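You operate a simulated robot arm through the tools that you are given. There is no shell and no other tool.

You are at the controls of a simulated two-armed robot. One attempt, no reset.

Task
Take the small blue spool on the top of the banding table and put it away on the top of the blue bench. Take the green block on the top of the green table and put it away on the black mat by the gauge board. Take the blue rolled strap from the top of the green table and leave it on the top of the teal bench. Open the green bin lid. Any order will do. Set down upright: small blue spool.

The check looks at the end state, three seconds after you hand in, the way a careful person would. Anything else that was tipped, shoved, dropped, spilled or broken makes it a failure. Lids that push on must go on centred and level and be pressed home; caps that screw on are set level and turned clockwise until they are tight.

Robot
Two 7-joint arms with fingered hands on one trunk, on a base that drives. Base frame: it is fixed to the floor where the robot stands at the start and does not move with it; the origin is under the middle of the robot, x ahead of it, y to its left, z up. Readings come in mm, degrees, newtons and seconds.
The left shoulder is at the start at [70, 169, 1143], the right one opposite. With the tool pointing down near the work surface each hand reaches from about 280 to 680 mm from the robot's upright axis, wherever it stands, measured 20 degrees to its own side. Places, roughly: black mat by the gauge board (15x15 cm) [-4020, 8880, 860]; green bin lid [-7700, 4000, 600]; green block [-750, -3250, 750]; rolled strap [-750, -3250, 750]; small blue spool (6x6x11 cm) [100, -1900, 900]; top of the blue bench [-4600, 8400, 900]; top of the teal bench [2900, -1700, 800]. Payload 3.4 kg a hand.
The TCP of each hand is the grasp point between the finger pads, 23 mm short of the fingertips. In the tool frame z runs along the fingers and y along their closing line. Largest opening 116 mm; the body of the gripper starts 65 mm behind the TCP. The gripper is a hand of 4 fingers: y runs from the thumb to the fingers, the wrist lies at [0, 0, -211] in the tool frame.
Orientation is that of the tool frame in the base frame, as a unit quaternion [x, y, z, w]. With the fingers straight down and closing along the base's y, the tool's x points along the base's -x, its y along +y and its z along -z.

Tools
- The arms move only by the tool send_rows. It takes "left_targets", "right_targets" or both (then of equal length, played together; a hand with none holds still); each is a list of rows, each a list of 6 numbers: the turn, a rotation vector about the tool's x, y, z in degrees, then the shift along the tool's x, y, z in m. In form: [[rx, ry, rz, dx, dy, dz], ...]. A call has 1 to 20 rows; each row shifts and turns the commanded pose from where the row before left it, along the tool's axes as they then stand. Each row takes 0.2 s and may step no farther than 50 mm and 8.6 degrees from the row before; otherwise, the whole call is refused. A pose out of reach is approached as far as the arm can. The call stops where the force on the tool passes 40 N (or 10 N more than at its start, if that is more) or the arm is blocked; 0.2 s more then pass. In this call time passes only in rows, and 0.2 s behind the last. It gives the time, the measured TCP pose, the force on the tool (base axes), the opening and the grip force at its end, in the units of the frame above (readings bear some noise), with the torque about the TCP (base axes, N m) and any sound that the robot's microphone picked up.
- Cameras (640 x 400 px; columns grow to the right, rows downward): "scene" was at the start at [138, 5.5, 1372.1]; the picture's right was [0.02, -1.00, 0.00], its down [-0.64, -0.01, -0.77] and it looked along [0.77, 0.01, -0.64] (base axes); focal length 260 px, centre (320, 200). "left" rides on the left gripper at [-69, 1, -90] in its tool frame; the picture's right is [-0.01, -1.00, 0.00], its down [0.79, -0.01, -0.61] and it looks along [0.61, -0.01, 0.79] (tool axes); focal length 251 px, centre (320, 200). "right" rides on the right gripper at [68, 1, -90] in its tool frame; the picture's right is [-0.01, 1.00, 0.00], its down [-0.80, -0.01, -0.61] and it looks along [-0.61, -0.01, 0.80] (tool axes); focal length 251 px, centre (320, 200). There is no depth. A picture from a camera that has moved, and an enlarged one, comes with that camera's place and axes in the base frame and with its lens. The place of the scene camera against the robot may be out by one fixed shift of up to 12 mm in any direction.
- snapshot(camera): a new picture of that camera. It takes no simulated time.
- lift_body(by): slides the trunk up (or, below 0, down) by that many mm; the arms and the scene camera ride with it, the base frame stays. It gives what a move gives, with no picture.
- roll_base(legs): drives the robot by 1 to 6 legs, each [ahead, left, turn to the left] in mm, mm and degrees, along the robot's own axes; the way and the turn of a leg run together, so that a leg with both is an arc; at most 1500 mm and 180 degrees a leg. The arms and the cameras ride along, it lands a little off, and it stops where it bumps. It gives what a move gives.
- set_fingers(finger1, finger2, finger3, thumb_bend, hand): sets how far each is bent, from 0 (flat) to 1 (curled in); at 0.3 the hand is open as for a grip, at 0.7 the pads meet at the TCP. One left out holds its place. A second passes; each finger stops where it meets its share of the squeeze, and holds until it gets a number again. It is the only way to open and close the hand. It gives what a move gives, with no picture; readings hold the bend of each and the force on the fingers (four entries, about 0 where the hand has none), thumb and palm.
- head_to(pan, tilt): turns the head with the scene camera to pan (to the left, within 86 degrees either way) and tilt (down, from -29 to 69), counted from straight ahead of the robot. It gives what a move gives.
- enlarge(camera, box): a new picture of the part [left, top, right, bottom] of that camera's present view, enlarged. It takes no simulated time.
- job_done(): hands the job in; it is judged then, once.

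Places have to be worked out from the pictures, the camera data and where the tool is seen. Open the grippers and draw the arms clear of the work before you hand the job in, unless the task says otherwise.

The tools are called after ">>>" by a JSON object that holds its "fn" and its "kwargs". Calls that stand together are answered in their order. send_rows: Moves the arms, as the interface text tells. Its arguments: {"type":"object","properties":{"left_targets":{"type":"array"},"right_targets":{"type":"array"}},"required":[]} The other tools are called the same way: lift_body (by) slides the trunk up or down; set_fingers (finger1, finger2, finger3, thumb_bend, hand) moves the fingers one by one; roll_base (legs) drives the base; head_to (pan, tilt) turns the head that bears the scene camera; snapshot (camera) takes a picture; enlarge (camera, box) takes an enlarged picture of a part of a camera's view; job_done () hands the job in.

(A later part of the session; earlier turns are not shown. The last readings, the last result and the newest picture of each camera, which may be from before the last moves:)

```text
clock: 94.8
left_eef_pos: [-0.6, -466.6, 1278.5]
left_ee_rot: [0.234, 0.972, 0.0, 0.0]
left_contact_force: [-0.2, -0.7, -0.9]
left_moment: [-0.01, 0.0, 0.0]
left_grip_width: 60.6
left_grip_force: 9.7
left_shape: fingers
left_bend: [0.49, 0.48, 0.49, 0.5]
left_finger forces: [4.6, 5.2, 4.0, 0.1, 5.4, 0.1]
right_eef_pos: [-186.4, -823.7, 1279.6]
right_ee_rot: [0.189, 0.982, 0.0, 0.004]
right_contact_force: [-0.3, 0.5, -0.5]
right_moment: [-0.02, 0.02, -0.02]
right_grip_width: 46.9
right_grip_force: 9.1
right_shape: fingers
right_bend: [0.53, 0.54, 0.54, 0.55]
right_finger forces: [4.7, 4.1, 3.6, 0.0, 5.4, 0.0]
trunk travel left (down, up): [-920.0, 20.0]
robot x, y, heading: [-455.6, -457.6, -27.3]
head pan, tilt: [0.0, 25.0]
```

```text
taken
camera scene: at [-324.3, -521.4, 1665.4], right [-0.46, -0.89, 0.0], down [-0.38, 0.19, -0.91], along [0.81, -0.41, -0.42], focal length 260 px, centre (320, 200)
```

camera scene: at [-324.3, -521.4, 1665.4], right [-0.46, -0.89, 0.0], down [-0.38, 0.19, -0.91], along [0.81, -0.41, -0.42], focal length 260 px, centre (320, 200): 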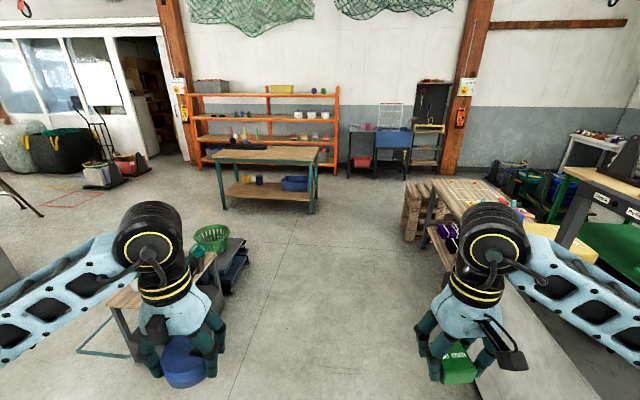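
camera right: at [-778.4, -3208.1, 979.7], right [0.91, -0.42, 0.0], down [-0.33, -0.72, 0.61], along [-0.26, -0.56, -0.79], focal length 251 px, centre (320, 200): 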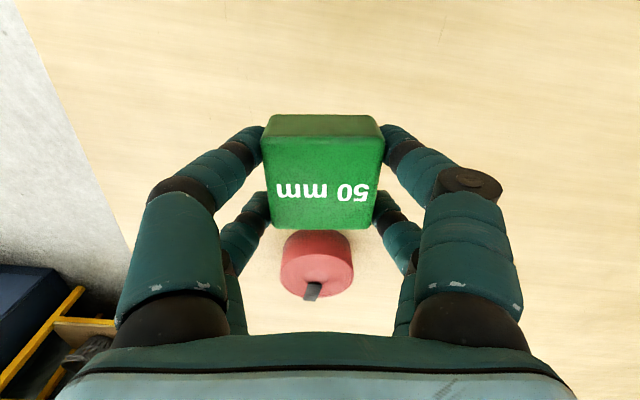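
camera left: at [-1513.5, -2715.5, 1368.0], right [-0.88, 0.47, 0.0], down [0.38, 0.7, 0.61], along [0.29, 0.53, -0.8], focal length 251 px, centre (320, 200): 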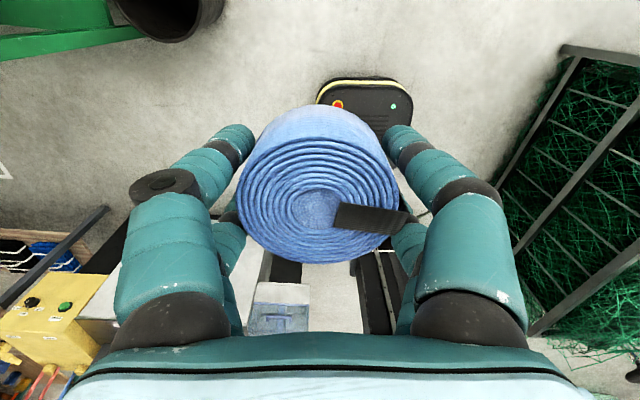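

Turn overshot to -27.3°. I correct it and drive ahead 2.5 m along the corridor toward the teal bench (right part of its top looks free).

>>> {"fn": "roll_base", "kwargs": {"legs": [[0, 0, -2.7], [1200, 0, 0]]}}

>>> {"fn": "roll_base", "kwargs": {"legs": [[1150, 0, 0]]}}

>>> {"fn": "head_to", "kwargs": {"pan": 10, "tilt": 30}}

>>> {"fn": "snapshot", "kwargs": {"camera": "scene"}}

```text
clock: 101.4
left_eef_pos: [1052.3, -1128.5, 1278.6]
left_ee_rot: [0.273, 0.962, 0.0, 0.0]
left_contact_force: [0.6, -0.5, -1.7]
left_moment: [0.0, 0.01, -0.04]
left_grip_width: 60.7
left_grip_force: 9.4
left_shape: fingers
left_bend: [0.49, 0.48, 0.49, 0.5]
left_finger forces: [4.4, 5.2, 4.0, 0.1, 5.4, 0.1]
right_eef_pos: [838.0, -1470.9, 1279.2]
right_ee_rot: [0.228, 0.974, 0.0, 0.004]
right_contact_force: [-0.1, -0.8, -0.7]
right_moment: [-0.03, 0.01, -0.01]
right_grip_width: 46.7
right_grip_force: 8.8
right_shape: fingers
right_bend: [0.53, 0.54, 0.54, 0.55]
right_finger forces: [4.7, 4.2, 3.6, 0.0, 5.2, 0.0]
trunk travel left (down, up): [-920.0, 20.0]
robot x, y, heading: [600.0, -1089.9, -31.5]
head pan, tilt: [0.0, 25.0]
```

```text
clock: 107.4
left_eef_pos: [2049.7, -1758.6, 1279.1]
left_ee_rot: [0.278, 0.961, -0.001, 0.002]
left_contact_force: [0.7, -0.6, -3.0]
left_moment: [0.02, 0.04, 0.02]
left_grip_width: 60.8
left_grip_force: 9.3
left_shape: fingers
left_bend: [0.49, 0.48, 0.49, 0.5]
left_finger forces: [4.5, 5.2, 4.0, 0.0, 5.4, 0.1]
right_eef_pos: [1832.7, -2098.1, 1278.8]
right_ee_rot: [0.234, 0.972, 0.0, 0.004]
right_contact_force: [-0.5, 0.3, -0.5]
right_moment: [0.04, 0.0, 0.0]
right_grip_width: 46.6
right_grip_force: 8.8
right_shape: fingers
right_bend: [0.53, 0.54, 0.54, 0.55]
right_finger forces: [4.8, 4.1, 3.6, 0.0, 5.3, 0.1]
trunk travel left (down, up): [-920.0, 20.0]
robot x, y, heading: [1595.3, -1711.1, -32.4]
head pan, tilt: [0.0, 25.0]
```

```text
clock: 108.1
left_eef_pos: [2050.1, -1758.4, 1278.3]
left_ee_rot: [0.278, 0.96, 0.0, -0.001]
left_contact_force: [0.0, 0.5, -2.2]
left_moment: [0.04, -0.01, 0.01]
left_grip_width: 60.4
left_grip_force: 9.7
left_shape: fingers
left_bend: [0.49, 0.48, 0.49, 0.5]
left_finger forces: [4.5, 5.3, 4.0, 0.0, 5.4, 0.0]
right_eef_pos: [1833.3, -2097.5, 1279.2]
right_ee_rot: [0.233, 0.972, 0.0, 0.004]
right_contact_force: [-0.2, 0.2, -0.7]
right_moment: [0.04, 0.0, 0.02]
right_grip_width: 46.6
right_grip_force: 8.6
right_shape: fingers
right_bend: [0.53, 0.54, 0.54, 0.55]
right_finger forces: [4.6, 4.2, 3.6, 0.1, 5.4, 0.1]
trunk travel left (down, up): [-920.0, 20.0]
robot x, y, heading: [1598.2, -1713.2, -32.0]
head pan, tilt: [10.0, 30.0]
```

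```text
taken
camera scene: at [1728.3, -1769.9, 1657.5], right [-0.38, -0.92, 0.0], down [-0.46, 0.19, -0.87], along [0.8, -0.33, -0.5], focal length 260 px, centre (320, 200)
```

scene: 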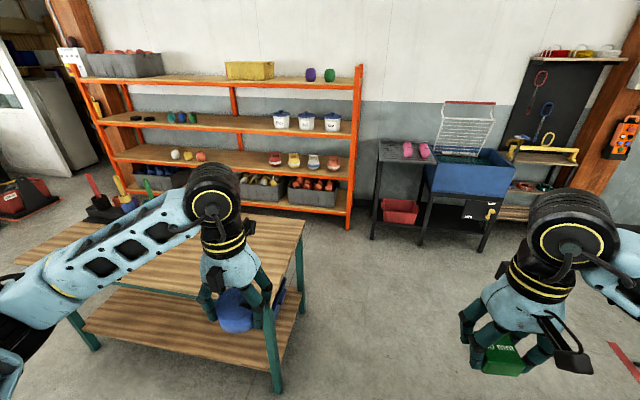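

The bench's right end is at f≈370, front edge l≈3040; right half is free. I square up, shift left and approach.

>>> {"fn": "roll_base", "kwargs": {"legs": [[0, 0, 2.2], [0, 384, 0], [430, 0, 0]]}}

>>> {"fn": "head_to", "kwargs": {"pan": 5, "tilt": 55}}

>>> {"fn": "snapshot", "kwargs": {"camera": "scene"}}

>>> {"fn": "snapshot", "kwargs": {"camera": "left"}}

```text
clock: 113.1
left_eef_pos: [2609.1, -1606.2, 1279.4]
left_ee_rot: [0.254, 0.967, 0.0, 0.001]
left_contact_force: [0.1, -0.2, -2.2]
left_moment: [-0.03, -0.01, 0.02]
left_grip_width: 60.7
left_grip_force: 9.0
left_shape: fingers
left_bend: [0.49, 0.48, 0.49, 0.5]
left_finger forces: [4.6, 5.2, 4.0, 0.0, 5.5, 0.0]
right_eef_pos: [2408.5, -1955.8, 1278.9]
right_ee_rot: [0.209, 0.978, 0.0, 0.005]
right_contact_force: [0.0, 0.4, -1.2]
right_moment: [-0.01, -0.01, -0.05]
right_grip_width: 46.5
right_grip_force: 8.8
right_shape: fingers
right_bend: [0.53, 0.54, 0.54, 0.55]
right_finger forces: [4.7, 4.2, 3.6, 0.1, 5.2, 0.0]
trunk travel left (down, up): [-920.0, 20.0]
robot x, y, heading: [2156.0, -1579.8, -29.4]
head pan, tilt: [10.0, 30.0]
```

```text
clock: 114.0
left_eef_pos: [2611.6, -1606.9, 1277.3]
left_ee_rot: [0.253, 0.967, -0.001, 0.001]
left_contact_force: [-0.1, -0.2, -1.9]
left_moment: [0.03, -0.01, 0.01]
left_grip_width: 60.6
left_grip_force: 9.3
left_shape: fingers
left_bend: [0.49, 0.48, 0.49, 0.5]
left_finger forces: [4.6, 5.3, 4.0, 0.0, 5.6, 0.1]
right_eef_pos: [2411.8, -1956.7, 1279.1]
right_ee_rot: [0.209, 0.978, 0.0, 0.002]
right_contact_force: [-0.2, -0.3, -1.3]
right_moment: [0.0, 0.0, 0.02]
right_grip_width: 46.7
right_grip_force: 8.8
right_shape: fingers
right_bend: [0.53, 0.54, 0.54, 0.55]
right_finger forces: [4.7, 4.2, 3.5, 0.0, 5.3, 0.1]
trunk travel left (down, up): [-920.0, 20.0]
robot x, y, heading: [2158.3, -1582.8, -29.4]
head pan, tilt: [5.0, 55.0]
```

```text
taken
camera scene: at [2271.0, -1634.5, 1621.4], right [-0.41, -0.91, 0.0], down [-0.75, 0.34, -0.57], along [0.52, -0.24, -0.82], focal length 260 px, centre (320, 200)
```

scene: 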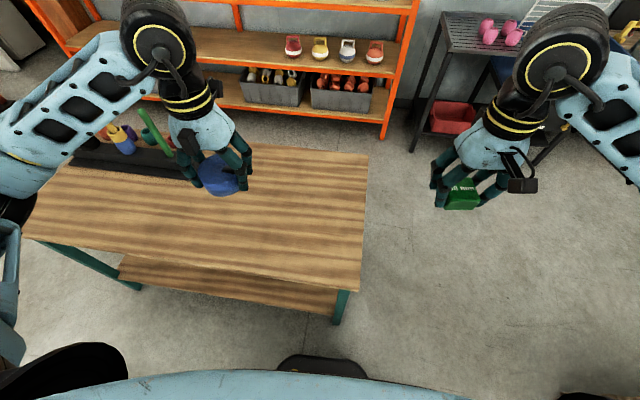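

```text
taken
camera left: at [2671.8, -1640.8, 1367.7], right [-0.48, -0.88, 0.0], down [-0.7, 0.38, 0.61], along [-0.53, 0.29, -0.79], focal length 251 px, centre (320, 200)
```

left: 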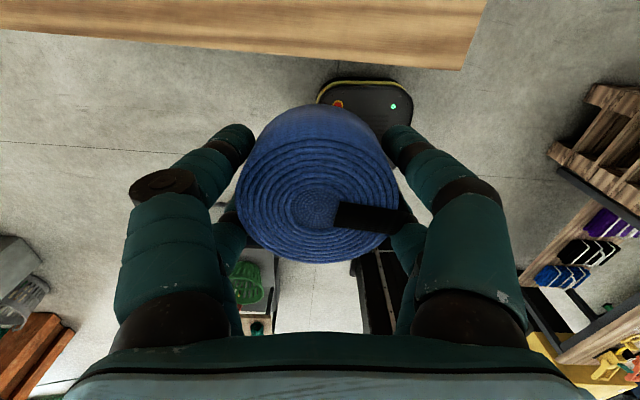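

Hand holds the strap over the bench's front edge region; I go 60 mm ahead, lower the trunk, then extend the left hand forward to about 190 mm inside the edge.

>>> {"fn": "roll_base", "kwargs": {"legs": [[60, 0, -0.6]]}}

>>> {"fn": "lift_body", "kwargs": {"by": -240}}

>>> {"fn": "send_rows", "kwargs": {"left_targets": [[0, 0, 0, -0.033, 0, 0.02], [0, 0, 0, -0.033, 0, 0.02], [0, 0, 0, -0.033, 0, 0.02], [0, 0, 0, -0.033, 0, 0.02]]}}

>>> {"fn": "snapshot", "kwargs": {"camera": "scene"}}

>>> {"fn": "snapshot", "kwargs": {"camera": "left"}}

```text
clock: 115.0
left_eef_pos: [2653.5, -1635.1, 1282.3]
left_ee_rot: [0.259, 0.966, -0.001, 0.005]
left_contact_force: [-0.2, 1.1, -2.2]
left_moment: [-0.04, -0.01, -0.02]
left_grip_width: 60.2
left_grip_force: 9.3
left_shape: fingers
left_bend: [0.49, 0.48, 0.49, 0.5]
left_finger forces: [4.5, 5.3, 3.9, 0.1, 5.4, 0.0]
right_eef_pos: [2450.7, -1982.3, 1283.8]
right_ee_rot: [0.213, 0.977, -0.001, 0.008]
right_contact_force: [-0.4, 0.5, -0.4]
right_moment: [-0.03, -0.07, 0.01]
right_grip_width: 46.7
right_grip_force: 8.5
right_shape: fingers
right_bend: [0.53, 0.54, 0.54, 0.55]
right_finger forces: [4.8, 4.2, 3.6, 0.0, 5.3, 0.0]
trunk travel left (down, up): [-920.0, 20.0]
robot x, y, heading: [2210.1, -1611.5, -29.8]
head pan, tilt: [5.0, 55.0]
```

```text
clock: 117.5
left_eef_pos: [2661.8, -1641.2, 1038.2]
left_ee_rot: [0.259, 0.966, -0.001, 0.0]
left_contact_force: [0.1, -0.2, -1.7]
left_moment: [0.02, -0.03, -0.02]
left_grip_width: 60.7
left_grip_force: 9.6
left_shape: fingers
left_bend: [0.49, 0.48, 0.49, 0.5]
left_finger forces: [4.6, 5.2, 4.0, 0.0, 5.4, 0.0]
right_eef_pos: [2457.6, -1988.0, 1039.1]
right_ee_rot: [0.213, 0.977, 0.001, 0.004]
right_contact_force: [-0.5, -0.2, -1.4]
right_moment: [-0.01, 0.02, 0.01]
right_grip_width: 46.5
right_grip_force: 9.3
right_shape: fingers
right_bend: [0.53, 0.54, 0.54, 0.55]
right_finger forces: [4.8, 4.3, 3.6, 0.0, 5.3, 0.1]
trunk travel left (down, up): [-680.0, 260.0]
robot x, y, heading: [2209.5, -1612.1, -30.0]
head pan, tilt: [5.0, 55.0]
```

```text
clock: 118.5
left_eef_pos: [2775.6, -1703.1, 957.9]
left_ee_rot: [0.258, 0.966, 0.0, 0.0]
left_contact_force: [0.2, 0.1, -1.9]
left_moment: [-0.01, 0.04, 0.02]
left_grip_width: 60.6
left_grip_force: 9.9
left_shape: fingers
left_bend: [0.49, 0.48, 0.49, 0.5]
left_finger forces: [4.7, 5.2, 4.1, 0.0, 5.4, 0.1]
right_eef_pos: [2460.4, -1989.2, 1037.6]
right_ee_rot: [0.213, 0.977, 0.002, 0.003]
right_contact_force: [0.5, 0.1, -1.1]
right_moment: [0.02, -0.01, 0.0]
right_grip_width: 46.7
right_grip_force: 9.3
right_shape: fingers
right_bend: [0.53, 0.54, 0.54, 0.55]
right_finger forces: [4.6, 4.2, 3.5, 0.1, 5.2, 0.1]
trunk travel left (down, up): [-680.0, 260.0]
robot x, y, heading: [2211.9, -1616.8, -30.1]
head pan, tilt: [5.0, 55.0]
```

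```text
taken
camera scene: at [2322.8, -1666.1, 1381.3], right [-0.42, -0.91, 0.0], down [-0.74, 0.35, -0.57], along [0.52, -0.24, -0.82], focal length 260 px, centre (320, 200)
```

scene: 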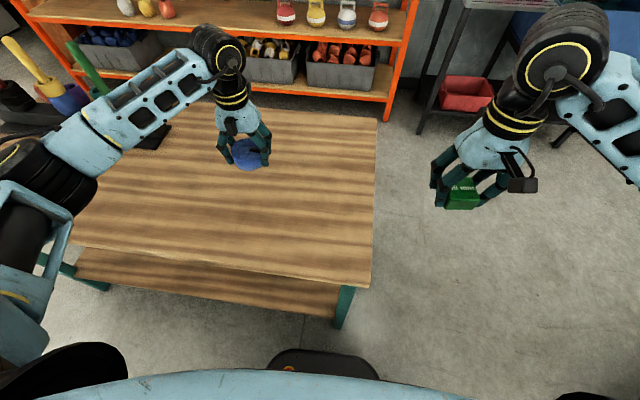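

```text
taken
camera left: at [2836.2, -1737.7, 1048.1], right [-0.49, -0.87, 0.0], down [-0.69, 0.39, 0.61], along [-0.53, 0.3, -0.79], focal length 251 px, centre (320, 200)
```

left: 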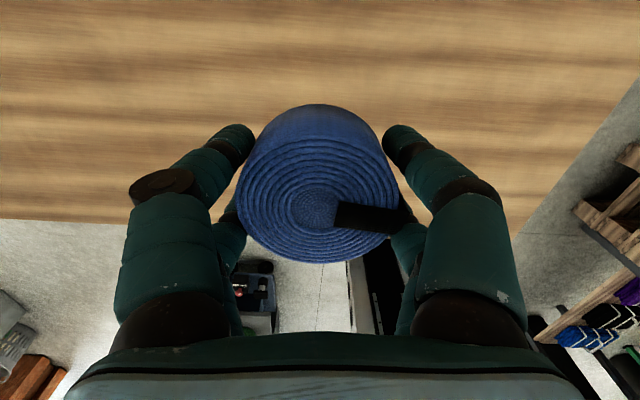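

Strap is over a free area of the bench. I descend to z≈865, then creep down until contact.

>>> {"fn": "send_rows", "kwargs": {"left_targets": [[0, 0, 0, 0, 0, 0.03], [0, 0, 0, 0, 0, 0.03], [0, 0, 0, 0, 0, 0.03]]}}

>>> {"fn": "snapshot", "kwargs": {"camera": "scene"}}

>>> {"fn": "snapshot", "kwargs": {"camera": "left"}}

```text
clock: 119.3
left_eef_pos: [2776.6, -1705.0, 869.9]
left_ee_rot: [0.259, 0.966, 0.0, 0.0]
left_contact_force: [0.0, 0.2, -2.2]
left_moment: [0.03, 0.02, 0.02]
left_grip_width: 60.8
left_grip_force: 9.7
left_shape: fingers
left_bend: [0.49, 0.48, 0.49, 0.5]
left_finger forces: [4.9, 5.1, 4.3, 0.1, 5.5, 0.0]
right_eef_pos: [2458.2, -1988.5, 1038.8]
right_ee_rot: [0.213, 0.977, 0.0, 0.004]
right_contact_force: [0.1, 0.0, 0.0]
right_moment: [-0.01, 0.0, 0.01]
right_grip_width: 46.7
right_grip_force: 9.3
right_shape: fingers
right_bend: [0.53, 0.54, 0.54, 0.55]
right_finger forces: [4.6, 4.2, 3.6, 0.0, 5.4, 0.0]
trunk travel left (down, up): [-680.0, 260.0]
robot x, y, heading: [2208.8, -1612.1, -30.1]
head pan, tilt: [5.0, 55.0]
```

```text
taken
camera scene: at [2322.0, -1664.9, 1381.4], right [-0.42, -0.91, 0.0], down [-0.74, 0.35, -0.57], along [0.52, -0.24, -0.82], focal length 260 px, centre (320, 200)
```

scene: 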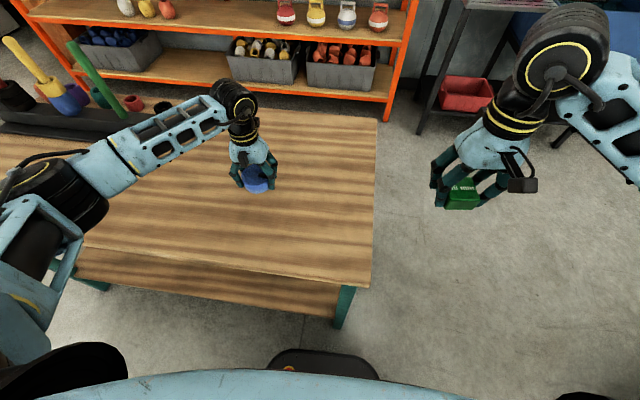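

```text
taken
camera left: at [2836.7, -1738.5, 959.6], right [-0.49, -0.87, 0.0], down [-0.69, 0.39, 0.61], along [-0.53, 0.3, -0.79], focal length 251 px, centre (320, 200)
```

left: 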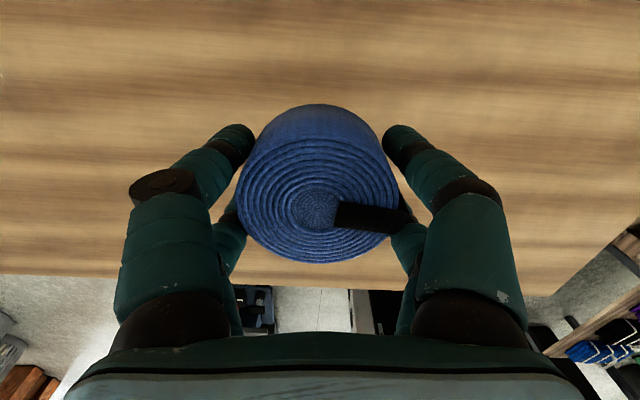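

Bench top is somewhere around 760–800. I creep down in small calls watching the vertical force.

>>> {"fn": "send_rows", "kwargs": {"left_targets": [[0, 0, 0, 0, 0, 0.01], [0, 0, 0, 0, 0, 0.008]]}}

>>> {"fn": "send_rows", "kwargs": {"left_targets": [[0, 0, 0, 0, 0, 0.005], [0, 0, 0, 0, 0, 0.005]]}}

>>> {"fn": "enlarge", "kwargs": {"camera": "scene", "box": [190, 80, 330, 210]}}

```text
clock: 119.9
left_eef_pos: [2777.2, -1706.4, 850.7]
left_ee_rot: [0.259, 0.966, 0.0, 0.0]
left_contact_force: [0.2, 0.1, -1.3]
left_moment: [-0.01, -0.03, 0.0]
left_grip_width: 60.7
left_grip_force: 9.7
left_shape: fingers
left_bend: [0.49, 0.48, 0.49, 0.5]
left_finger forces: [4.9, 5.0, 4.2, 0.0, 5.4, 0.1]
right_eef_pos: [2459.6, -1989.0, 1039.2]
right_ee_rot: [0.213, 0.977, 0.0, 0.004]
right_contact_force: [0.6, 0.0, 0.0]
right_moment: [-0.02, 0.02, 0.01]
right_grip_width: 46.4
right_grip_force: 8.9
right_shape: fingers
right_bend: [0.53, 0.54, 0.54, 0.55]
right_finger forces: [4.7, 4.1, 3.7, 0.0, 5.2, 0.0]
trunk travel left (down, up): [-680.0, 260.0]
robot x, y, heading: [2207.8, -1614.7, -29.9]
head pan, tilt: [5.0, 55.0]
```

```text
clock: 120.5
left_eef_pos: [2777.8, -1707.8, 841.4]
left_ee_rot: [0.258, 0.966, 0.0, 0.0]
left_contact_force: [0.0, -1.1, -1.0]
left_moment: [-0.01, 0.03, 0.0]
left_grip_width: 60.7
left_grip_force: 9.9
left_shape: fingers
left_bend: [0.49, 0.48, 0.49, 0.5]
left_finger forces: [4.9, 5.2, 4.2, 0.0, 5.4, 0.0]
right_eef_pos: [2458.5, -1987.9, 1039.6]
right_ee_rot: [0.213, 0.977, 0.0, 0.003]
right_contact_force: [0.0, -0.2, 0.7]
right_moment: [-0.01, 0.01, 0.0]
right_grip_width: 46.8
right_grip_force: 9.2
right_shape: fingers
right_bend: [0.53, 0.54, 0.54, 0.55]
right_finger forces: [4.8, 4.2, 3.5, 0.0, 5.3, 0.0]
trunk travel left (down, up): [-680.0, 260.0]
robot x, y, heading: [2210.3, -1615.3, -29.9]
head pan, tilt: [5.0, 55.0]
```

```text
3.08 times, centred on (260, 145) of scene
camera zoom: at [2321.8, -1664.9, 1381.4], right [-0.42, -0.91, 0.0], down [-0.74, 0.35, -0.57], along [0.52, -0.24, -0.82], focal length 800 px, centre (505, 369)
```

zoom: 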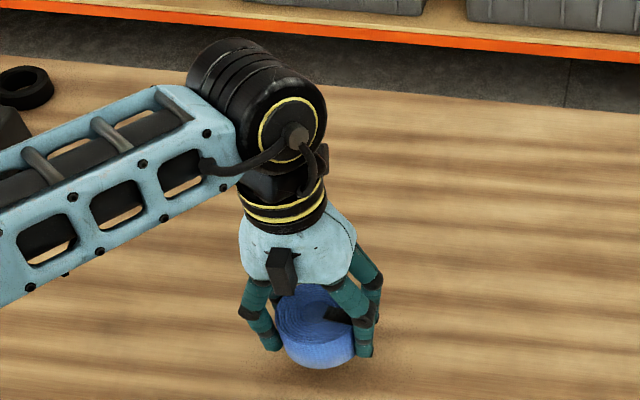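

Still no contact at z≈841; the shadow shows the surface is close. I keep creeping.

>>> {"fn": "send_rows", "kwargs": {"left_targets": [[0, 0, 0, 0, 0, 0.005], [0, 0, 0, 0, 0, 0.005]]}}

>>> {"fn": "send_rows", "kwargs": {"left_targets": [[0, 0, 0, 0, 0, 0.004], [0, 0, 0, 0, 0, 0.004]]}}

>>> {"fn": "enlarge", "kwargs": {"camera": "scene", "box": [190, 80, 330, 210]}}

```text
clock: 121.1
left_eef_pos: [2775.6, -1706.8, 829.6]
left_ee_rot: [0.259, 0.966, 0.0, 0.0]
left_contact_force: [-0.8, -0.1, -1.2]
left_moment: [-0.03, 0.0, -0.02]
left_grip_width: 60.9
left_grip_force: 10.2
left_shape: fingers
left_bend: [0.49, 0.48, 0.49, 0.5]
left_finger forces: [4.9, 5.2, 4.1, 0.1, 5.5, 0.0]
right_eef_pos: [2458.4, -1987.8, 1038.6]
right_ee_rot: [0.213, 0.977, 0.0, 0.003]
right_contact_force: [-0.5, 0.2, -1.0]
right_moment: [0.04, 0.0, -0.04]
right_grip_width: 46.3
right_grip_force: 9.1
right_shape: fingers
right_bend: [0.53, 0.54, 0.54, 0.55]
right_finger forces: [4.7, 4.2, 3.5, 0.1, 5.4, 0.0]
trunk travel left (down, up): [-680.0, 260.0]
robot x, y, heading: [2212.0, -1613.7, -30.0]
head pan, tilt: [5.0, 55.0]
```

```text
clock: 121.7
left_eef_pos: [2775.6, -1708.8, 821.7]
left_ee_rot: [0.259, 0.966, 0.0, 0.0]
left_contact_force: [0.4, -0.3, -2.3]
left_moment: [0.04, 0.0, 0.0]
left_grip_width: 60.9
left_grip_force: 9.4
left_shape: fingers
left_bend: [0.49, 0.48, 0.49, 0.5]
left_finger forces: [4.8, 5.0, 4.1, 0.0, 5.5, 0.0]
right_eef_pos: [2458.1, -1988.5, 1039.3]
right_ee_rot: [0.213, 0.977, 0.001, 0.004]
right_contact_force: [-0.1, 0.2, -1.8]
right_moment: [0.0, 0.0, 0.0]
right_grip_width: 46.7
right_grip_force: 8.5
right_shape: fingers
right_bend: [0.53, 0.54, 0.54, 0.55]
right_finger forces: [4.7, 4.3, 3.6, 0.0, 5.3, 0.0]
trunk travel left (down, up): [-680.0, 260.0]
robot x, y, heading: [2212.6, -1612.9, -30.0]
head pan, tilt: [5.0, 55.0]
```

```text
3.08 times, centred on (260, 145) of scene
camera zoom: at [2321.7, -1664.9, 1381.4], right [-0.42, -0.91, 0.0], down [-0.74, 0.35, -0.57], along [0.52, -0.24, -0.82], focal length 800 px, centre (505, 369)
```

zoom: 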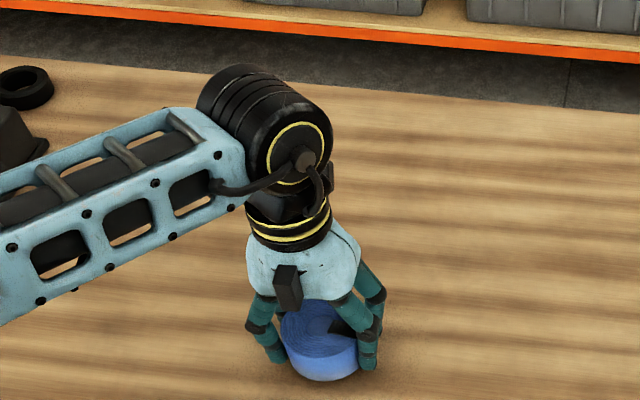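

Still free at z≈822; continue creeping down.

>>> {"fn": "send_rows", "kwargs": {"left_targets": [[0, 0, 0, 0, 0, 0.004], [0, 0, 0, 0, 0, 0.004]]}}

>>> {"fn": "send_rows", "kwargs": {"left_targets": [[0, 0, 0, 0, 0, 0.004], [0, 0, 0, 0, 0, 0.003]]}}

>>> {"fn": "snapshot", "kwargs": {"camera": "scene"}}

```text
clock: 122.3
left_eef_pos: [2776.7, -1708.6, 813.3]
left_ee_rot: [0.259, 0.966, 0.0, 0.0]
left_contact_force: [-0.5, -1.0, -1.2]
left_moment: [-0.02, -0.02, 0.02]
left_grip_width: 60.6
left_grip_force: 9.5
left_shape: fingers
left_bend: [0.49, 0.48, 0.49, 0.5]
left_finger forces: [5.0, 5.0, 4.2, 0.0, 5.5, 0.0]
right_eef_pos: [2459.7, -1989.2, 1038.0]
right_ee_rot: [0.213, 0.977, 0.0, 0.003]
right_contact_force: [-0.5, 0.5, -0.5]
right_moment: [0.01, -0.01, -0.06]
right_grip_width: 46.4
right_grip_force: 9.2
right_shape: fingers
right_bend: [0.53, 0.54, 0.54, 0.55]
right_finger forces: [4.8, 4.2, 3.5, 0.1, 5.2, 0.0]
trunk travel left (down, up): [-680.0, 260.0]
robot x, y, heading: [2213.3, -1608.2, -30.1]
head pan, tilt: [5.0, 55.0]
```

```text
clock: 122.9
left_eef_pos: [2775.0, -1708.3, 807.7]
left_ee_rot: [0.258, 0.966, 0.0, 0.001]
left_contact_force: [-0.8, 0.5, 4.0]
left_moment: [-0.19, 0.1, -0.01]
left_grip_width: 60.7
left_grip_force: 12.2
left_shape: fingers
left_bend: [0.49, 0.48, 0.49, 0.5]
left_finger forces: [5.1, 5.5, 5.1, 0.0, 9.2, 0.1]
right_eef_pos: [2458.9, -1988.7, 1038.0]
right_ee_rot: [0.213, 0.977, 0.0, 0.004]
right_contact_force: [-0.7, -0.3, -0.6]
right_moment: [-0.01, 0.0, 0.0]
right_grip_width: 46.6
right_grip_force: 8.9
right_shape: fingers
right_bend: [0.53, 0.54, 0.54, 0.55]
right_finger forces: [4.8, 4.2, 3.7, 0.1, 5.3, 0.1]
trunk travel left (down, up): [-680.0, 260.0]
robot x, y, heading: [2211.1, -1613.0, -30.3]
head pan, tilt: [5.0, 55.0]
```

```text
taken
camera scene: at [2320.4, -1664.6, 1381.6], right [-0.42, -0.91, 0.0], down [-0.74, 0.35, -0.57], along [0.52, -0.24, -0.82], focal length 260 px, centre (320, 200)
```

scene: 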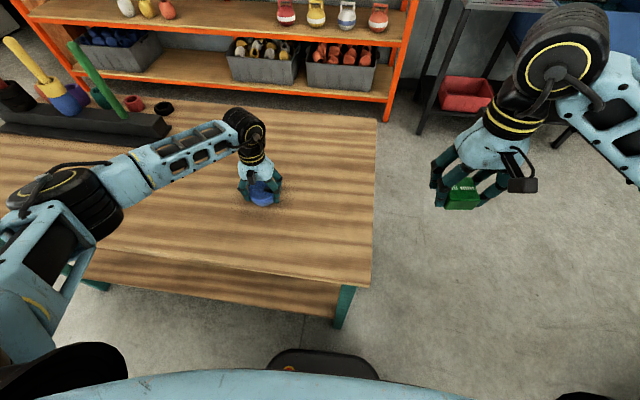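

Contact felt (≈6 N) at TCP z≈808, so the bench top is ≈780. I open the left hand to release and lift straight up.

>>> {"fn": "set_fingers", "kwargs": {"hand": "left", "finger1": 0.36, "finger2": 0.36, "finger3": 0.36, "thumb_bend": 0.36}}

>>> {"fn": "snapshot", "kwargs": {"camera": "left"}}

>>> {"fn": "send_rows", "kwargs": {"left_targets": [[0, 0, 0, 0, 0, -0.01], [0, 0, 0, 0, 0, -0.02], [0, 0, 0, 0, 0, -0.03], [0, 0, 0, 0, 0, -0.04], [0, 0, 0, 0, 0, -0.04], [0, 0, 0, 0, 0, -0.04], [0, 0, 0, 0, 0, -0.04]]}}

>>> {"fn": "snapshot", "kwargs": {"camera": "scene"}}

>>> {"fn": "snapshot", "kwargs": {"camera": "left"}}

```text
clock: 123.9
left_eef_pos: [2776.3, -1709.0, 808.3]
left_ee_rot: [0.258, 0.966, 0.0, 0.0]
left_contact_force: [-0.3, 0.3, 0.3]
left_moment: [-0.01, 0.01, 0.0]
left_grip_width: 98.8
left_grip_force: 0.0
left_shape: fingers
left_bend: [0.36, 0.36, 0.36, 0.36]
left_finger forces: [0.0, 0.0, 0.0, 0.1, 0.0, 0.0]
right_eef_pos: [2459.4, -1989.6, 1038.8]
right_ee_rot: [0.212, 0.977, 0.0, 0.004]
right_contact_force: [-0.9, 0.2, -1.3]
right_moment: [0.02, -0.01, 0.0]
right_grip_width: 46.6
right_grip_force: 8.9
right_shape: fingers
right_bend: [0.53, 0.54, 0.54, 0.55]
right_finger forces: [4.8, 4.2, 3.6, 0.1, 5.4, 0.0]
trunk travel left (down, up): [-680.0, 260.0]
robot x, y, heading: [2209.1, -1616.7, -29.9]
head pan, tilt: [5.0, 55.0]
```

```text
taken
camera left: at [2836.0, -1742.4, 897.6], right [-0.49, -0.87, 0.0], down [-0.69, 0.39, 0.61], along [-0.53, 0.3, -0.8], focal length 251 px, centre (320, 200)
```

left: 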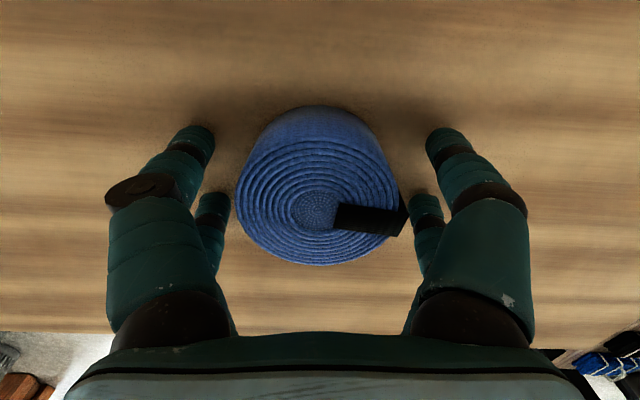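

```text
clock: 125.5
left_eef_pos: [2777.1, -1707.7, 1030.4]
left_ee_rot: [0.259, 0.966, 0.001, 0.0]
left_contact_force: [0.5, 0.2, 0.0]
left_moment: [0.02, 0.02, -0.03]
left_grip_width: 99.2
left_grip_force: 0.0
left_shape: fingers
left_bend: [0.36, 0.36, 0.36, 0.36]
left_finger forces: [0.1, 0.0, 0.0, 0.0, 0.1, 0.1]
right_eef_pos: [2458.4, -1989.1, 1039.1]
right_ee_rot: [0.213, 0.977, 0.001, 0.005]
right_contact_force: [-0.6, -0.3, -1.4]
right_moment: [-0.02, -0.04, -0.02]
right_grip_width: 46.4
right_grip_force: 8.9
right_shape: fingers
right_bend: [0.53, 0.54, 0.54, 0.55]
right_finger forces: [4.6, 4.2, 3.6, 0.1, 5.2, 0.0]
trunk travel left (down, up): [-680.0, 260.0]
robot x, y, heading: [2206.8, -1612.6, -30.1]
head pan, tilt: [5.0, 55.0]
```

```text
taken
camera scene: at [2320.6, -1665.1, 1381.5], right [-0.42, -0.91, 0.0], down [-0.74, 0.35, -0.57], along [0.52, -0.24, -0.82], focal length 260 px, centre (320, 200)
```

scene: 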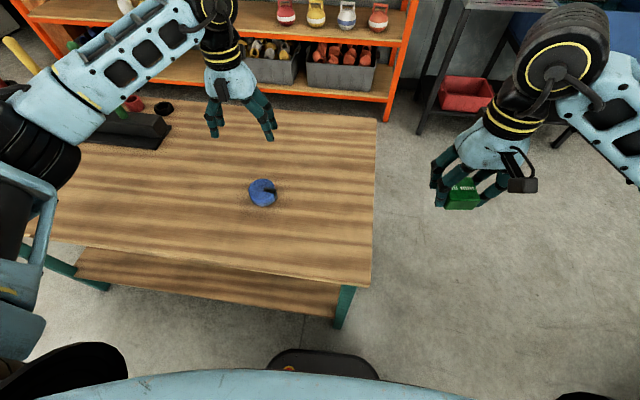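

```text
taken
camera left: at [2836.3, -1742.6, 1120.2], right [-0.49, -0.87, 0.0], down [-0.69, 0.39, 0.61], along [-0.53, 0.3, -0.8], focal length 251 px, centre (320, 200)
```

left: 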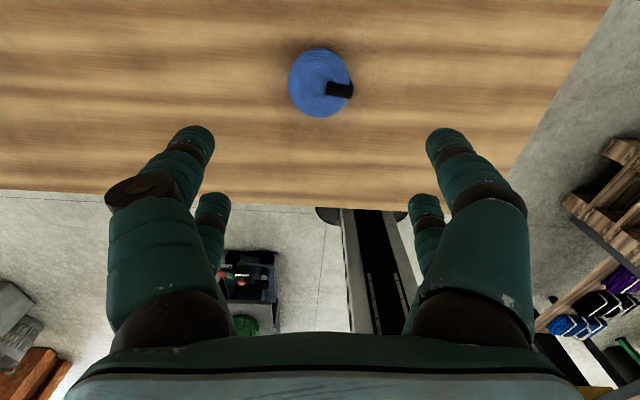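

Strap is resting on the teal bench and released. I retract the left arm, raise the trunk, and drive back toward the banding table for the spool.

>>> {"fn": "send_rows", "kwargs": {"left_targets": [[0, 0, 0, 0.03, 0, -0.015], [0, 0, 0, 0.03, 0, -0.015], [0, 0, 0, 0.03, 0, -0.015], [0, 0, 0, 0.03, 0, -0.01], [0, 0, 0, 0.02, 0, 0]]}}

>>> {"fn": "lift_body", "kwargs": {"by": 240}}

>>> {"fn": "roll_base", "kwargs": {"legs": [[-560, 0, 0]]}}

>>> {"fn": "roll_base", "kwargs": {"legs": [[0, 0, -88]]}}

>>> {"fn": "head_to", "kwargs": {"pan": 0, "tilt": 30}}

>>> {"fn": "snapshot", "kwargs": {"camera": "scene"}}

```text
clock: 126.7
left_eef_pos: [2656.4, -1637.6, 1083.5]
left_ee_rot: [0.257, 0.966, 0.0, 0.001]
left_contact_force: [0.9, -0.2, -0.5]
left_moment: [0.01, 0.04, -0.02]
left_grip_width: 99.0
left_grip_force: 0.1
left_shape: fingers
left_bend: [0.36, 0.36, 0.36, 0.36]
left_finger forces: [0.0, 0.0, 0.0, 0.0, 0.0, 0.1]
right_eef_pos: [2457.6, -1989.7, 1040.3]
right_ee_rot: [0.212, 0.977, 0.0, 0.004]
right_contact_force: [-0.1, -0.1, -1.4]
right_moment: [0.02, -0.01, 0.03]
right_grip_width: 46.6
right_grip_force: 9.1
right_shape: fingers
right_bend: [0.53, 0.54, 0.54, 0.55]
right_finger forces: [4.8, 4.2, 3.6, 0.1, 5.3, 0.0]
trunk travel left (down, up): [-680.0, 260.0]
robot x, y, heading: [2207.5, -1614.7, -30.0]
head pan, tilt: [5.0, 55.0]
```

```text
clock: 129.2
left_eef_pos: [2655.5, -1637.1, 1322.6]
left_ee_rot: [0.258, 0.966, 0.0, 0.0]
left_contact_force: [0.2, 0.9, 0.3]
left_moment: [0.0, 0.04, -0.02]
left_grip_width: 99.2
left_grip_force: 0.0
left_shape: fingers
left_bend: [0.36, 0.36, 0.36, 0.36]
left_finger forces: [0.1, 0.0, 0.0, 0.1, 0.0, 0.0]
right_eef_pos: [2460.7, -1990.0, 1278.8]
right_ee_rot: [0.213, 0.977, 0.0, 0.003]
right_contact_force: [-0.1, 0.2, -1.4]
right_moment: [0.0, 0.02, 0.0]
right_grip_width: 46.6
right_grip_force: 9.0
right_shape: fingers
right_bend: [0.53, 0.54, 0.54, 0.55]
right_finger forces: [4.7, 4.2, 3.6, 0.0, 5.3, 0.0]
trunk travel left (down, up): [-920.0, 20.0]
robot x, y, heading: [2209.7, -1611.6, -30.0]
head pan, tilt: [5.0, 55.0]
```

```text
clock: 132.4
left_eef_pos: [2170.7, -1354.5, 1322.9]
left_ee_rot: [0.255, 0.967, 0.0, 0.0]
left_contact_force: [-0.1, -0.1, 0.6]
left_moment: [0.01, 0.0, 0.05]
left_grip_width: 99.5
left_grip_force: 0.0
left_shape: fingers
left_bend: [0.36, 0.36, 0.36, 0.36]
left_finger forces: [0.0, 0.1, 0.0, 0.1, 0.1, 0.0]
right_eef_pos: [1974.4, -1707.1, 1277.5]
right_ee_rot: [0.209, 0.978, 0.0, 0.002]
right_contact_force: [-0.3, -0.7, 0.0]
right_moment: [-0.03, 0.02, -0.02]
right_grip_width: 46.6
right_grip_force: 8.9
right_shape: fingers
right_bend: [0.53, 0.54, 0.54, 0.55]
right_finger forces: [4.7, 4.1, 3.7, 0.0, 5.3, 0.0]
trunk travel left (down, up): [-920.0, 20.0]
robot x, y, heading: [1720.5, -1333.3, -29.5]
head pan, tilt: [5.0, 55.0]
```

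```text
clock: 136.5
left_eef_pos: [1729.2, -1780.9, 1324.5]
left_ee_rot: [0.848, 0.53, 0.0, 0.0]
left_contact_force: [-0.1, 0.5, -0.2]
left_moment: [0.0, 0.02, 0.0]
left_grip_width: 99.2
left_grip_force: 0.0
left_shape: fingers
left_bend: [0.36, 0.36, 0.36, 0.36]
left_finger forces: [0.1, 0.1, 0.0, 0.0, 0.0, 0.0]
right_eef_pos: [1363.5, -1609.4, 1278.6]
right_ee_rot: [0.822, 0.569, -0.002, 0.003]
right_contact_force: [0.1, 0.0, -2.1]
right_moment: [-0.03, 0.0, 0.0]
right_grip_width: 46.1
right_grip_force: 9.0
right_shape: fingers
right_bend: [0.53, 0.54, 0.54, 0.55]
right_finger forces: [4.6, 4.2, 3.5, 0.1, 5.2, 0.0]
trunk travel left (down, up): [-920.0, 20.0]
robot x, y, heading: [1720.8, -1333.9, -115.8]
head pan, tilt: [5.0, 55.0]
```

```text
clock: 137.4
left_eef_pos: [1728.0, -1782.0, 1323.8]
left_ee_rot: [0.848, 0.53, -0.001, 0.0]
left_contact_force: [-0.9, -0.6, 0.3]
left_moment: [0.0, 0.01, 0.02]
left_grip_width: 99.5
left_grip_force: 0.0
left_shape: fingers
left_bend: [0.36, 0.36, 0.36, 0.36]
left_finger forces: [0.0, 0.0, 0.0, 0.0, 0.0, 0.1]
right_eef_pos: [1363.7, -1609.9, 1279.3]
right_ee_rot: [0.822, 0.569, -0.003, 0.003]
right_contact_force: [0.6, 0.7, -0.1]
right_moment: [0.03, 0.02, 0.0]
right_grip_width: 46.5
right_grip_force: 8.9
right_shape: fingers
right_bend: [0.53, 0.54, 0.54, 0.55]
right_finger forces: [4.6, 4.1, 3.5, 0.1, 5.2, 0.0]
trunk travel left (down, up): [-920.0, 20.0]
robot x, y, heading: [1723.1, -1335.0, -115.8]
head pan, tilt: [0.0, 30.0]
```

```text
taken
camera scene: at [1662.2, -1456.6, 1657.4], right [-0.9, 0.44, 0.0], down [0.22, 0.45, -0.87], along [-0.38, -0.78, -0.5], focal length 260 px, centre (320, 200)
```

scene: 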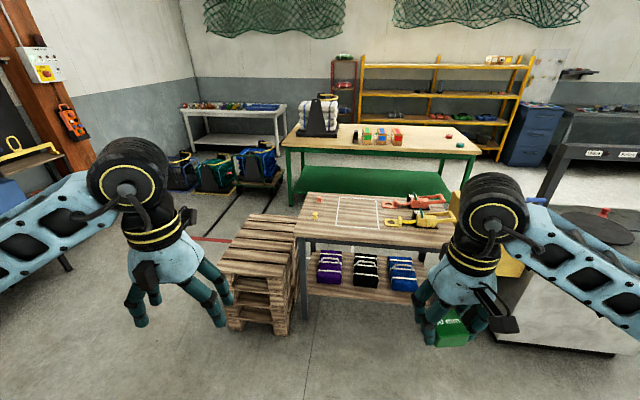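

I square the heading to -120°, go ahead a bit and slide right to stand in front of the banding table's left part.

>>> {"fn": "roll_base", "kwargs": {"legs": [[0, 0, -4.2], [350, 0, 0], [0, -640, 0], [0, -640, 0]]}}

>>> {"fn": "head_to", "kwargs": {"pan": 0, "tilt": 40}}

>>> {"fn": "snapshot", "kwargs": {"camera": "scene"}}

```text
clock: 146.5
left_eef_pos: [406.4, -1460.5, 1323.7]
left_ee_rot: [0.862, 0.507, -0.002, -0.001]
left_contact_force: [-0.3, -0.9, -0.4]
left_moment: [-0.01, 0.01, 0.02]
left_grip_width: 99.3
left_grip_force: 0.0
left_shape: fingers
left_bend: [0.36, 0.36, 0.36, 0.36]
left_finger forces: [0.1, 0.0, 0.1, 0.0, 0.0, 0.0]
right_eef_pos: [51.4, -1267.9, 1279.0]
right_ee_rot: [0.838, 0.546, -0.002, 0.003]
right_contact_force: [0.1, 0.5, -0.7]
right_moment: [0.01, 0.02, -0.01]
right_grip_width: 46.2
right_grip_force: 8.6
right_shape: fingers
right_bend: [0.53, 0.54, 0.54, 0.55]
right_finger forces: [4.6, 4.2, 3.5, 0.0, 5.3, 0.1]
trunk travel left (down, up): [-920.0, 20.0]
robot x, y, heading: [426.0, -1012.6, -119.0]
head pan, tilt: [0.0, 30.0]
```

```text
clock: 147.2
left_eef_pos: [406.0, -1459.9, 1323.4]
left_ee_rot: [0.862, 0.507, -0.001, 0.0]
left_contact_force: [-0.1, 0.0, -0.5]
left_moment: [0.01, 0.03, -0.04]
left_grip_width: 99.4
left_grip_force: 0.2
left_shape: fingers
left_bend: [0.36, 0.36, 0.36, 0.36]
left_finger forces: [0.0, 0.0, 0.0, 0.0, 0.1, 0.0]
right_eef_pos: [51.4, -1266.7, 1278.9]
right_ee_rot: [0.837, 0.547, -0.001, 0.002]
right_contact_force: [-0.7, 0.0, -0.6]
right_moment: [0.03, 0.02, 0.01]
right_grip_width: 46.3
right_grip_force: 9.0
right_shape: fingers
right_bend: [0.53, 0.54, 0.54, 0.55]
right_finger forces: [4.6, 4.3, 3.5, 0.1, 5.3, 0.0]
trunk travel left (down, up): [-920.0, 20.0]
robot x, y, heading: [423.2, -1010.7, -119.1]
head pan, tilt: [0.0, 40.0]
```

```text
taken
camera scene: at [359.4, -1126.7, 1642.2], right [-0.87, 0.49, 0.0], down [0.31, 0.56, -0.77], along [-0.37, -0.67, -0.64], focal length 260 px, centre (320, 200)
```

scene: 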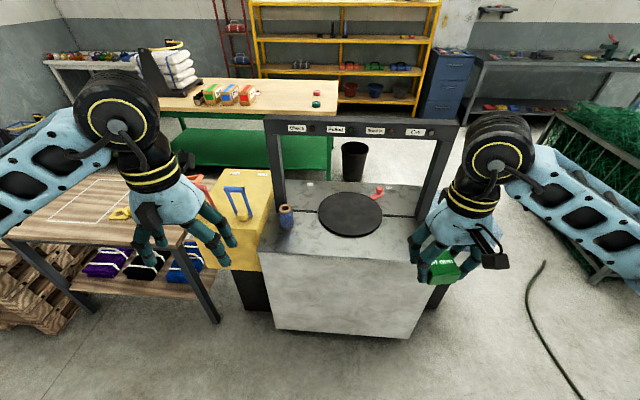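

Spool stands about 0.9 m ahead and 0.16 m left, some 130 mm behind the table's front edge and in front of the arch's left post. I drive ahead 430 mm.

>>> {"fn": "roll_base", "kwargs": {"legs": [[430, 0, -0.9]]}}

>>> {"fn": "head_to", "kwargs": {"pan": 8, "tilt": 60}}

>>> {"fn": "snapshot", "kwargs": {"camera": "scene"}}

>>> {"fn": "snapshot", "kwargs": {"camera": "left"}}

```text
clock: 149.8
left_eef_pos: [192.3, -1824.6, 1325.8]
left_ee_rot: [0.865, 0.501, -0.001, 0.001]
left_contact_force: [0.8, 0.5, 0.0]
left_moment: [-0.06, -0.03, 0.01]
left_grip_width: 99.6
left_grip_force: 0.0
left_shape: fingers
left_bend: [0.36, 0.36, 0.36, 0.36]
left_finger forces: [0.0, 0.0, 0.0, 0.1, 0.0, 0.0]
right_eef_pos: [-158.9, -1627.3, 1278.9]
right_ee_rot: [0.841, 0.541, -0.003, 0.003]
right_contact_force: [1.2, -0.3, -0.7]
right_moment: [0.01, 0.02, -0.04]
right_grip_width: 46.3
right_grip_force: 8.9
right_shape: fingers
right_bend: [0.53, 0.54, 0.54, 0.55]
right_finger forces: [4.7, 4.2, 3.5, 0.0, 5.3, 0.1]
trunk travel left (down, up): [-920.0, 20.0]
robot x, y, heading: [212.3, -1378.8, -119.9]
head pan, tilt: [0.0, 40.0]
```

```text
clock: 150.7
left_eef_pos: [191.5, -1827.3, 1323.5]
left_ee_rot: [0.865, 0.502, 0.0, 0.0]
left_contact_force: [0.3, -0.5, -0.2]
left_moment: [-0.02, 0.0, -0.01]
left_grip_width: 99.3
left_grip_force: 0.0
left_shape: fingers
left_bend: [0.36, 0.36, 0.36, 0.36]
left_finger forces: [0.0, 0.0, 0.1, 0.0, 0.0, 0.0]
right_eef_pos: [-161.8, -1631.0, 1278.4]
right_ee_rot: [0.841, 0.54, -0.002, 0.003]
right_contact_force: [0.6, 0.7, -1.0]
right_moment: [0.03, 0.0, -0.01]
right_grip_width: 46.2
right_grip_force: 8.6
right_shape: fingers
right_bend: [0.53, 0.54, 0.54, 0.55]
right_finger forces: [4.7, 4.2, 3.4, 0.0, 5.3, 0.0]
trunk travel left (down, up): [-920.0, 20.0]
robot x, y, heading: [213.9, -1378.7, -119.6]
head pan, tilt: [8.0, 60.0]
```

```text
taken
camera scene: at [167.0, -1482.3, 1615.4], right [-0.93, 0.37, 0.0], down [0.32, 0.8, -0.5], along [-0.19, -0.46, -0.87], focal length 260 px, centre (320, 200)
```

scene: 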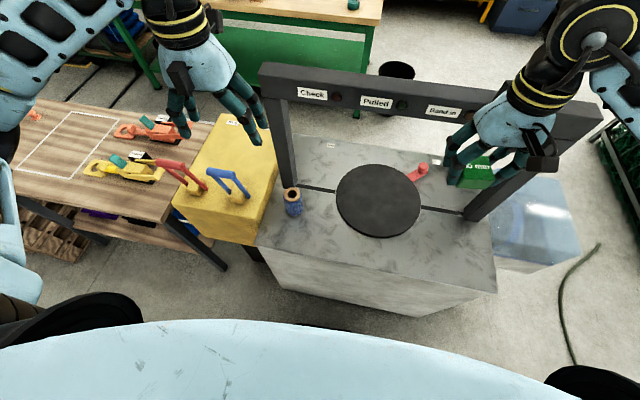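

```text
taken
camera left: at [158.5, -1887.7, 1412.7], right [-0.87, 0.49, 0.0], down [0.39, 0.69, 0.61], along [0.3, 0.53, -0.8], focal length 251 px, centre (320, 200)
```

left: 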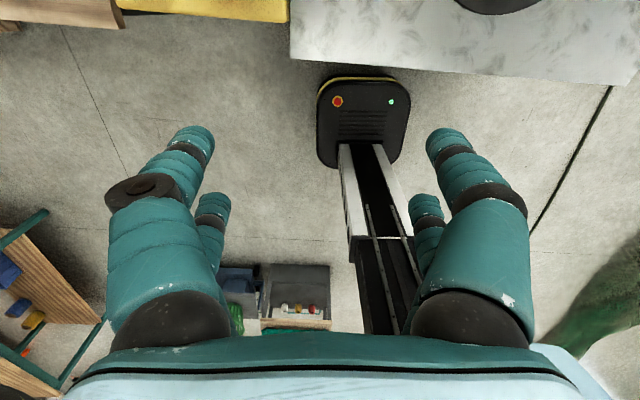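

I zoom on the spool to measure base and top rows, to fix its distance and the table height.

>>> {"fn": "enlarge", "kwargs": {"camera": "scene", "box": [240, 160, 360, 235]}}

>>> {"fn": "enlarge", "kwargs": {"camera": "scene", "box": [160, 60, 420, 240]}}

```text
5.33 times, centred on (300, 198) of scene
camera zoom: at [167.0, -1482.3, 1615.4], right [-0.93, 0.37, 0.0], down [0.32, 0.8, -0.5], along [-0.19, -0.46, -0.87], focal length 1386 px, centre (427, 213)
```

zoom: 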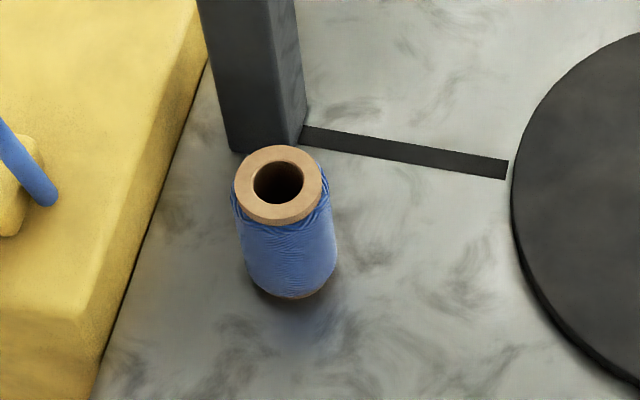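

```text
2.22 times, centred on (290, 150) of scene
camera zoom: at [167.0, -1482.3, 1615.4], right [-0.93, 0.37, 0.0], down [0.32, 0.8, -0.5], along [-0.19, -0.46, -0.87], focal length 578 px, centre (387, 311)
```

zoom: 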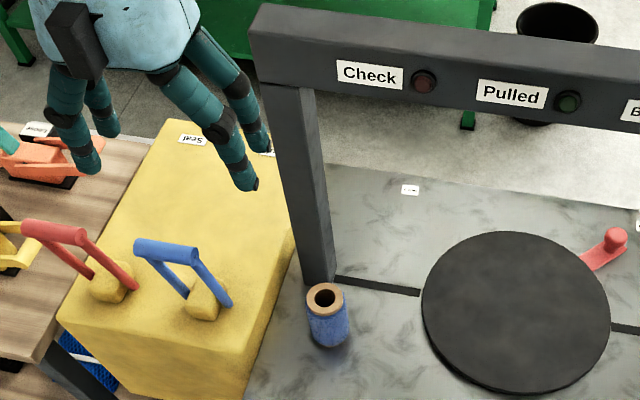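

The spool stands only ~50 mm in front of the arch post, so a vertical hand (its camera sticking 69 mm forward) might hit the post. I'll tilt the left hand 40° so the fingers point forward-down, which also makes its camera look straight down; first lower the trunk 140 mm and tilt.

>>> {"fn": "lift_body", "kwargs": {"by": -140}}

>>> {"fn": "send_rows", "kwargs": {"left_targets": [[0, -8, 0, 0, 0, 0], [0, -8, 0, 0, 0, 0], [0, -8, 0, 0, 0, 0], [0, -8, 0, 0, 0, 0], [0, -8, 0, 0, 0, 0]]}}

>>> {"fn": "snapshot", "kwargs": {"camera": "left"}}

>>> {"fn": "snapshot", "kwargs": {"camera": "scene"}}

```text
clock: 152.3
left_eef_pos: [192.8, -1828.1, 1182.7]
left_ee_rot: [0.865, 0.501, -0.001, 0.0]
left_contact_force: [-0.2, -0.7, -0.2]
left_moment: [-0.01, 0.0, 0.01]
left_grip_width: 99.5
left_grip_force: 0.1
left_shape: fingers
left_bend: [0.36, 0.36, 0.36, 0.36]
left_finger forces: [0.0, 0.0, 0.1, 0.0, 0.0, 0.0]
right_eef_pos: [-160.5, -1629.3, 1138.4]
right_ee_rot: [0.841, 0.541, -0.003, 0.002]
right_contact_force: [0.2, -0.4, -0.5]
right_moment: [0.03, 0.02, -0.02]
right_grip_width: 46.2
right_grip_force: 8.8
right_shape: fingers
right_bend: [0.53, 0.54, 0.54, 0.55]
right_finger forces: [4.6, 4.2, 3.6, 0.0, 5.2, 0.0]
trunk travel left (down, up): [-780.0, 160.0]
robot x, y, heading: [211.5, -1376.7, -119.8]
head pan, tilt: [8.0, 60.0]
```

```text
clock: 153.5
left_eef_pos: [175.0, -1846.5, 1192.2]
left_ee_rot: [0.812, 0.471, -0.297, 0.172]
left_contact_force: [0.4, -0.3, 0.7]
left_moment: [0.03, 0.01, -0.02]
left_grip_width: 99.2
left_grip_force: 0.1
left_shape: fingers
left_bend: [0.36, 0.36, 0.36, 0.36]
left_finger forces: [0.0, 0.0, 0.0, 0.1, 0.0, 0.0]
left hand out of reach, approached as far as the arm can: row 5
right_eef_pos: [-160.2, -1630.2, 1138.7]
right_ee_rot: [0.841, 0.541, -0.002, 0.004]
right_contact_force: [-0.9, 0.6, -1.0]
right_moment: [0.03, -0.01, 0.0]
right_grip_width: 46.2
right_grip_force: 8.8
right_shape: fingers
right_bend: [0.53, 0.54, 0.54, 0.55]
right_finger forces: [4.6, 4.2, 3.5, 0.0, 5.3, 0.1]
trunk travel left (down, up): [-780.0, 160.0]
robot x, y, heading: [214.5, -1379.0, -119.7]
head pan, tilt: [8.0, 60.0]
```

```text
taken
camera left: at [178.7, -1842.2, 1305.3], right [-0.87, 0.49, 0.01], down [0.49, 0.87, -0.05], along [-0.03, -0.04, -1.0], focal length 251 px, centre (320, 200)
```

left: 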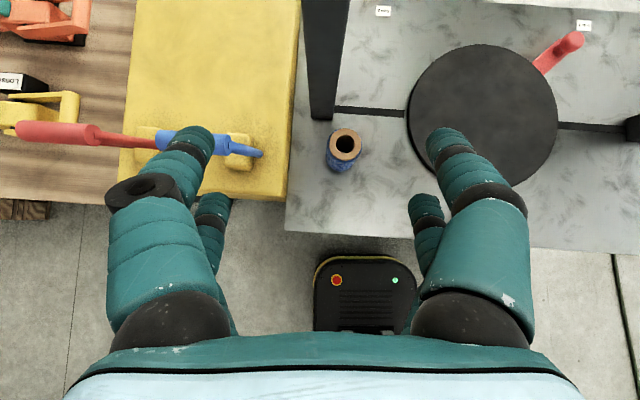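

```text
taken
camera scene: at [166.7, -1482.1, 1475.3], right [-0.93, 0.37, 0.0], down [0.32, 0.8, -0.5], along [-0.19, -0.46, -0.87], focal length 260 px, centre (320, 200)
```

scene: 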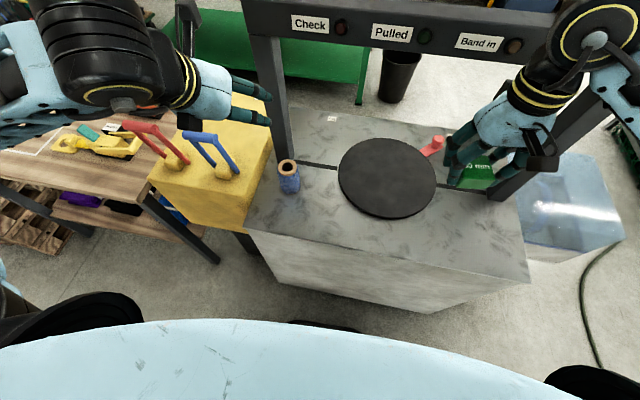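

The hand is tilted and its camera looks straight down: the spool ring is at (344,144), the post just ahead of it, the yellow box edge to the left. I zoom to measure.

>>> {"fn": "enlarge", "kwargs": {"camera": "left", "box": [280, 90, 420, 190]}}

>>> {"fn": "enlarge", "kwargs": {"camera": "scene", "box": [230, 120, 350, 220]}}

```text
4.00 times, centred on (350, 140) of left
camera zoom: at [178.7, -1842.2, 1305.3], right [-0.87, 0.49, 0.01], down [0.49, 0.87, -0.05], along [-0.03, -0.04, -1.0], focal length 1006 px, centre (200, 440)
```

zoom: 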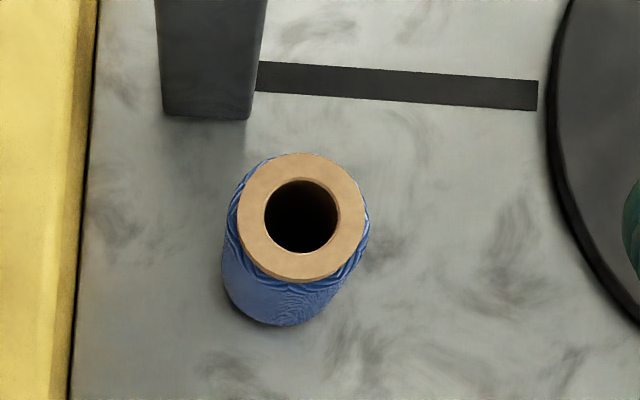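

```text
4.00 times, centred on (290, 170) of scene
camera zoom: at [166.7, -1482.1, 1475.3], right [-0.93, 0.37, 0.0], down [0.32, 0.8, -0.5], along [-0.19, -0.46, -0.87], focal length 1040 px, centre (440, 320)
```

zoom: 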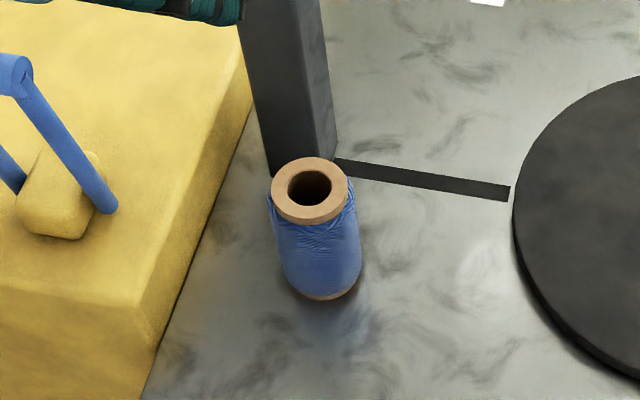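

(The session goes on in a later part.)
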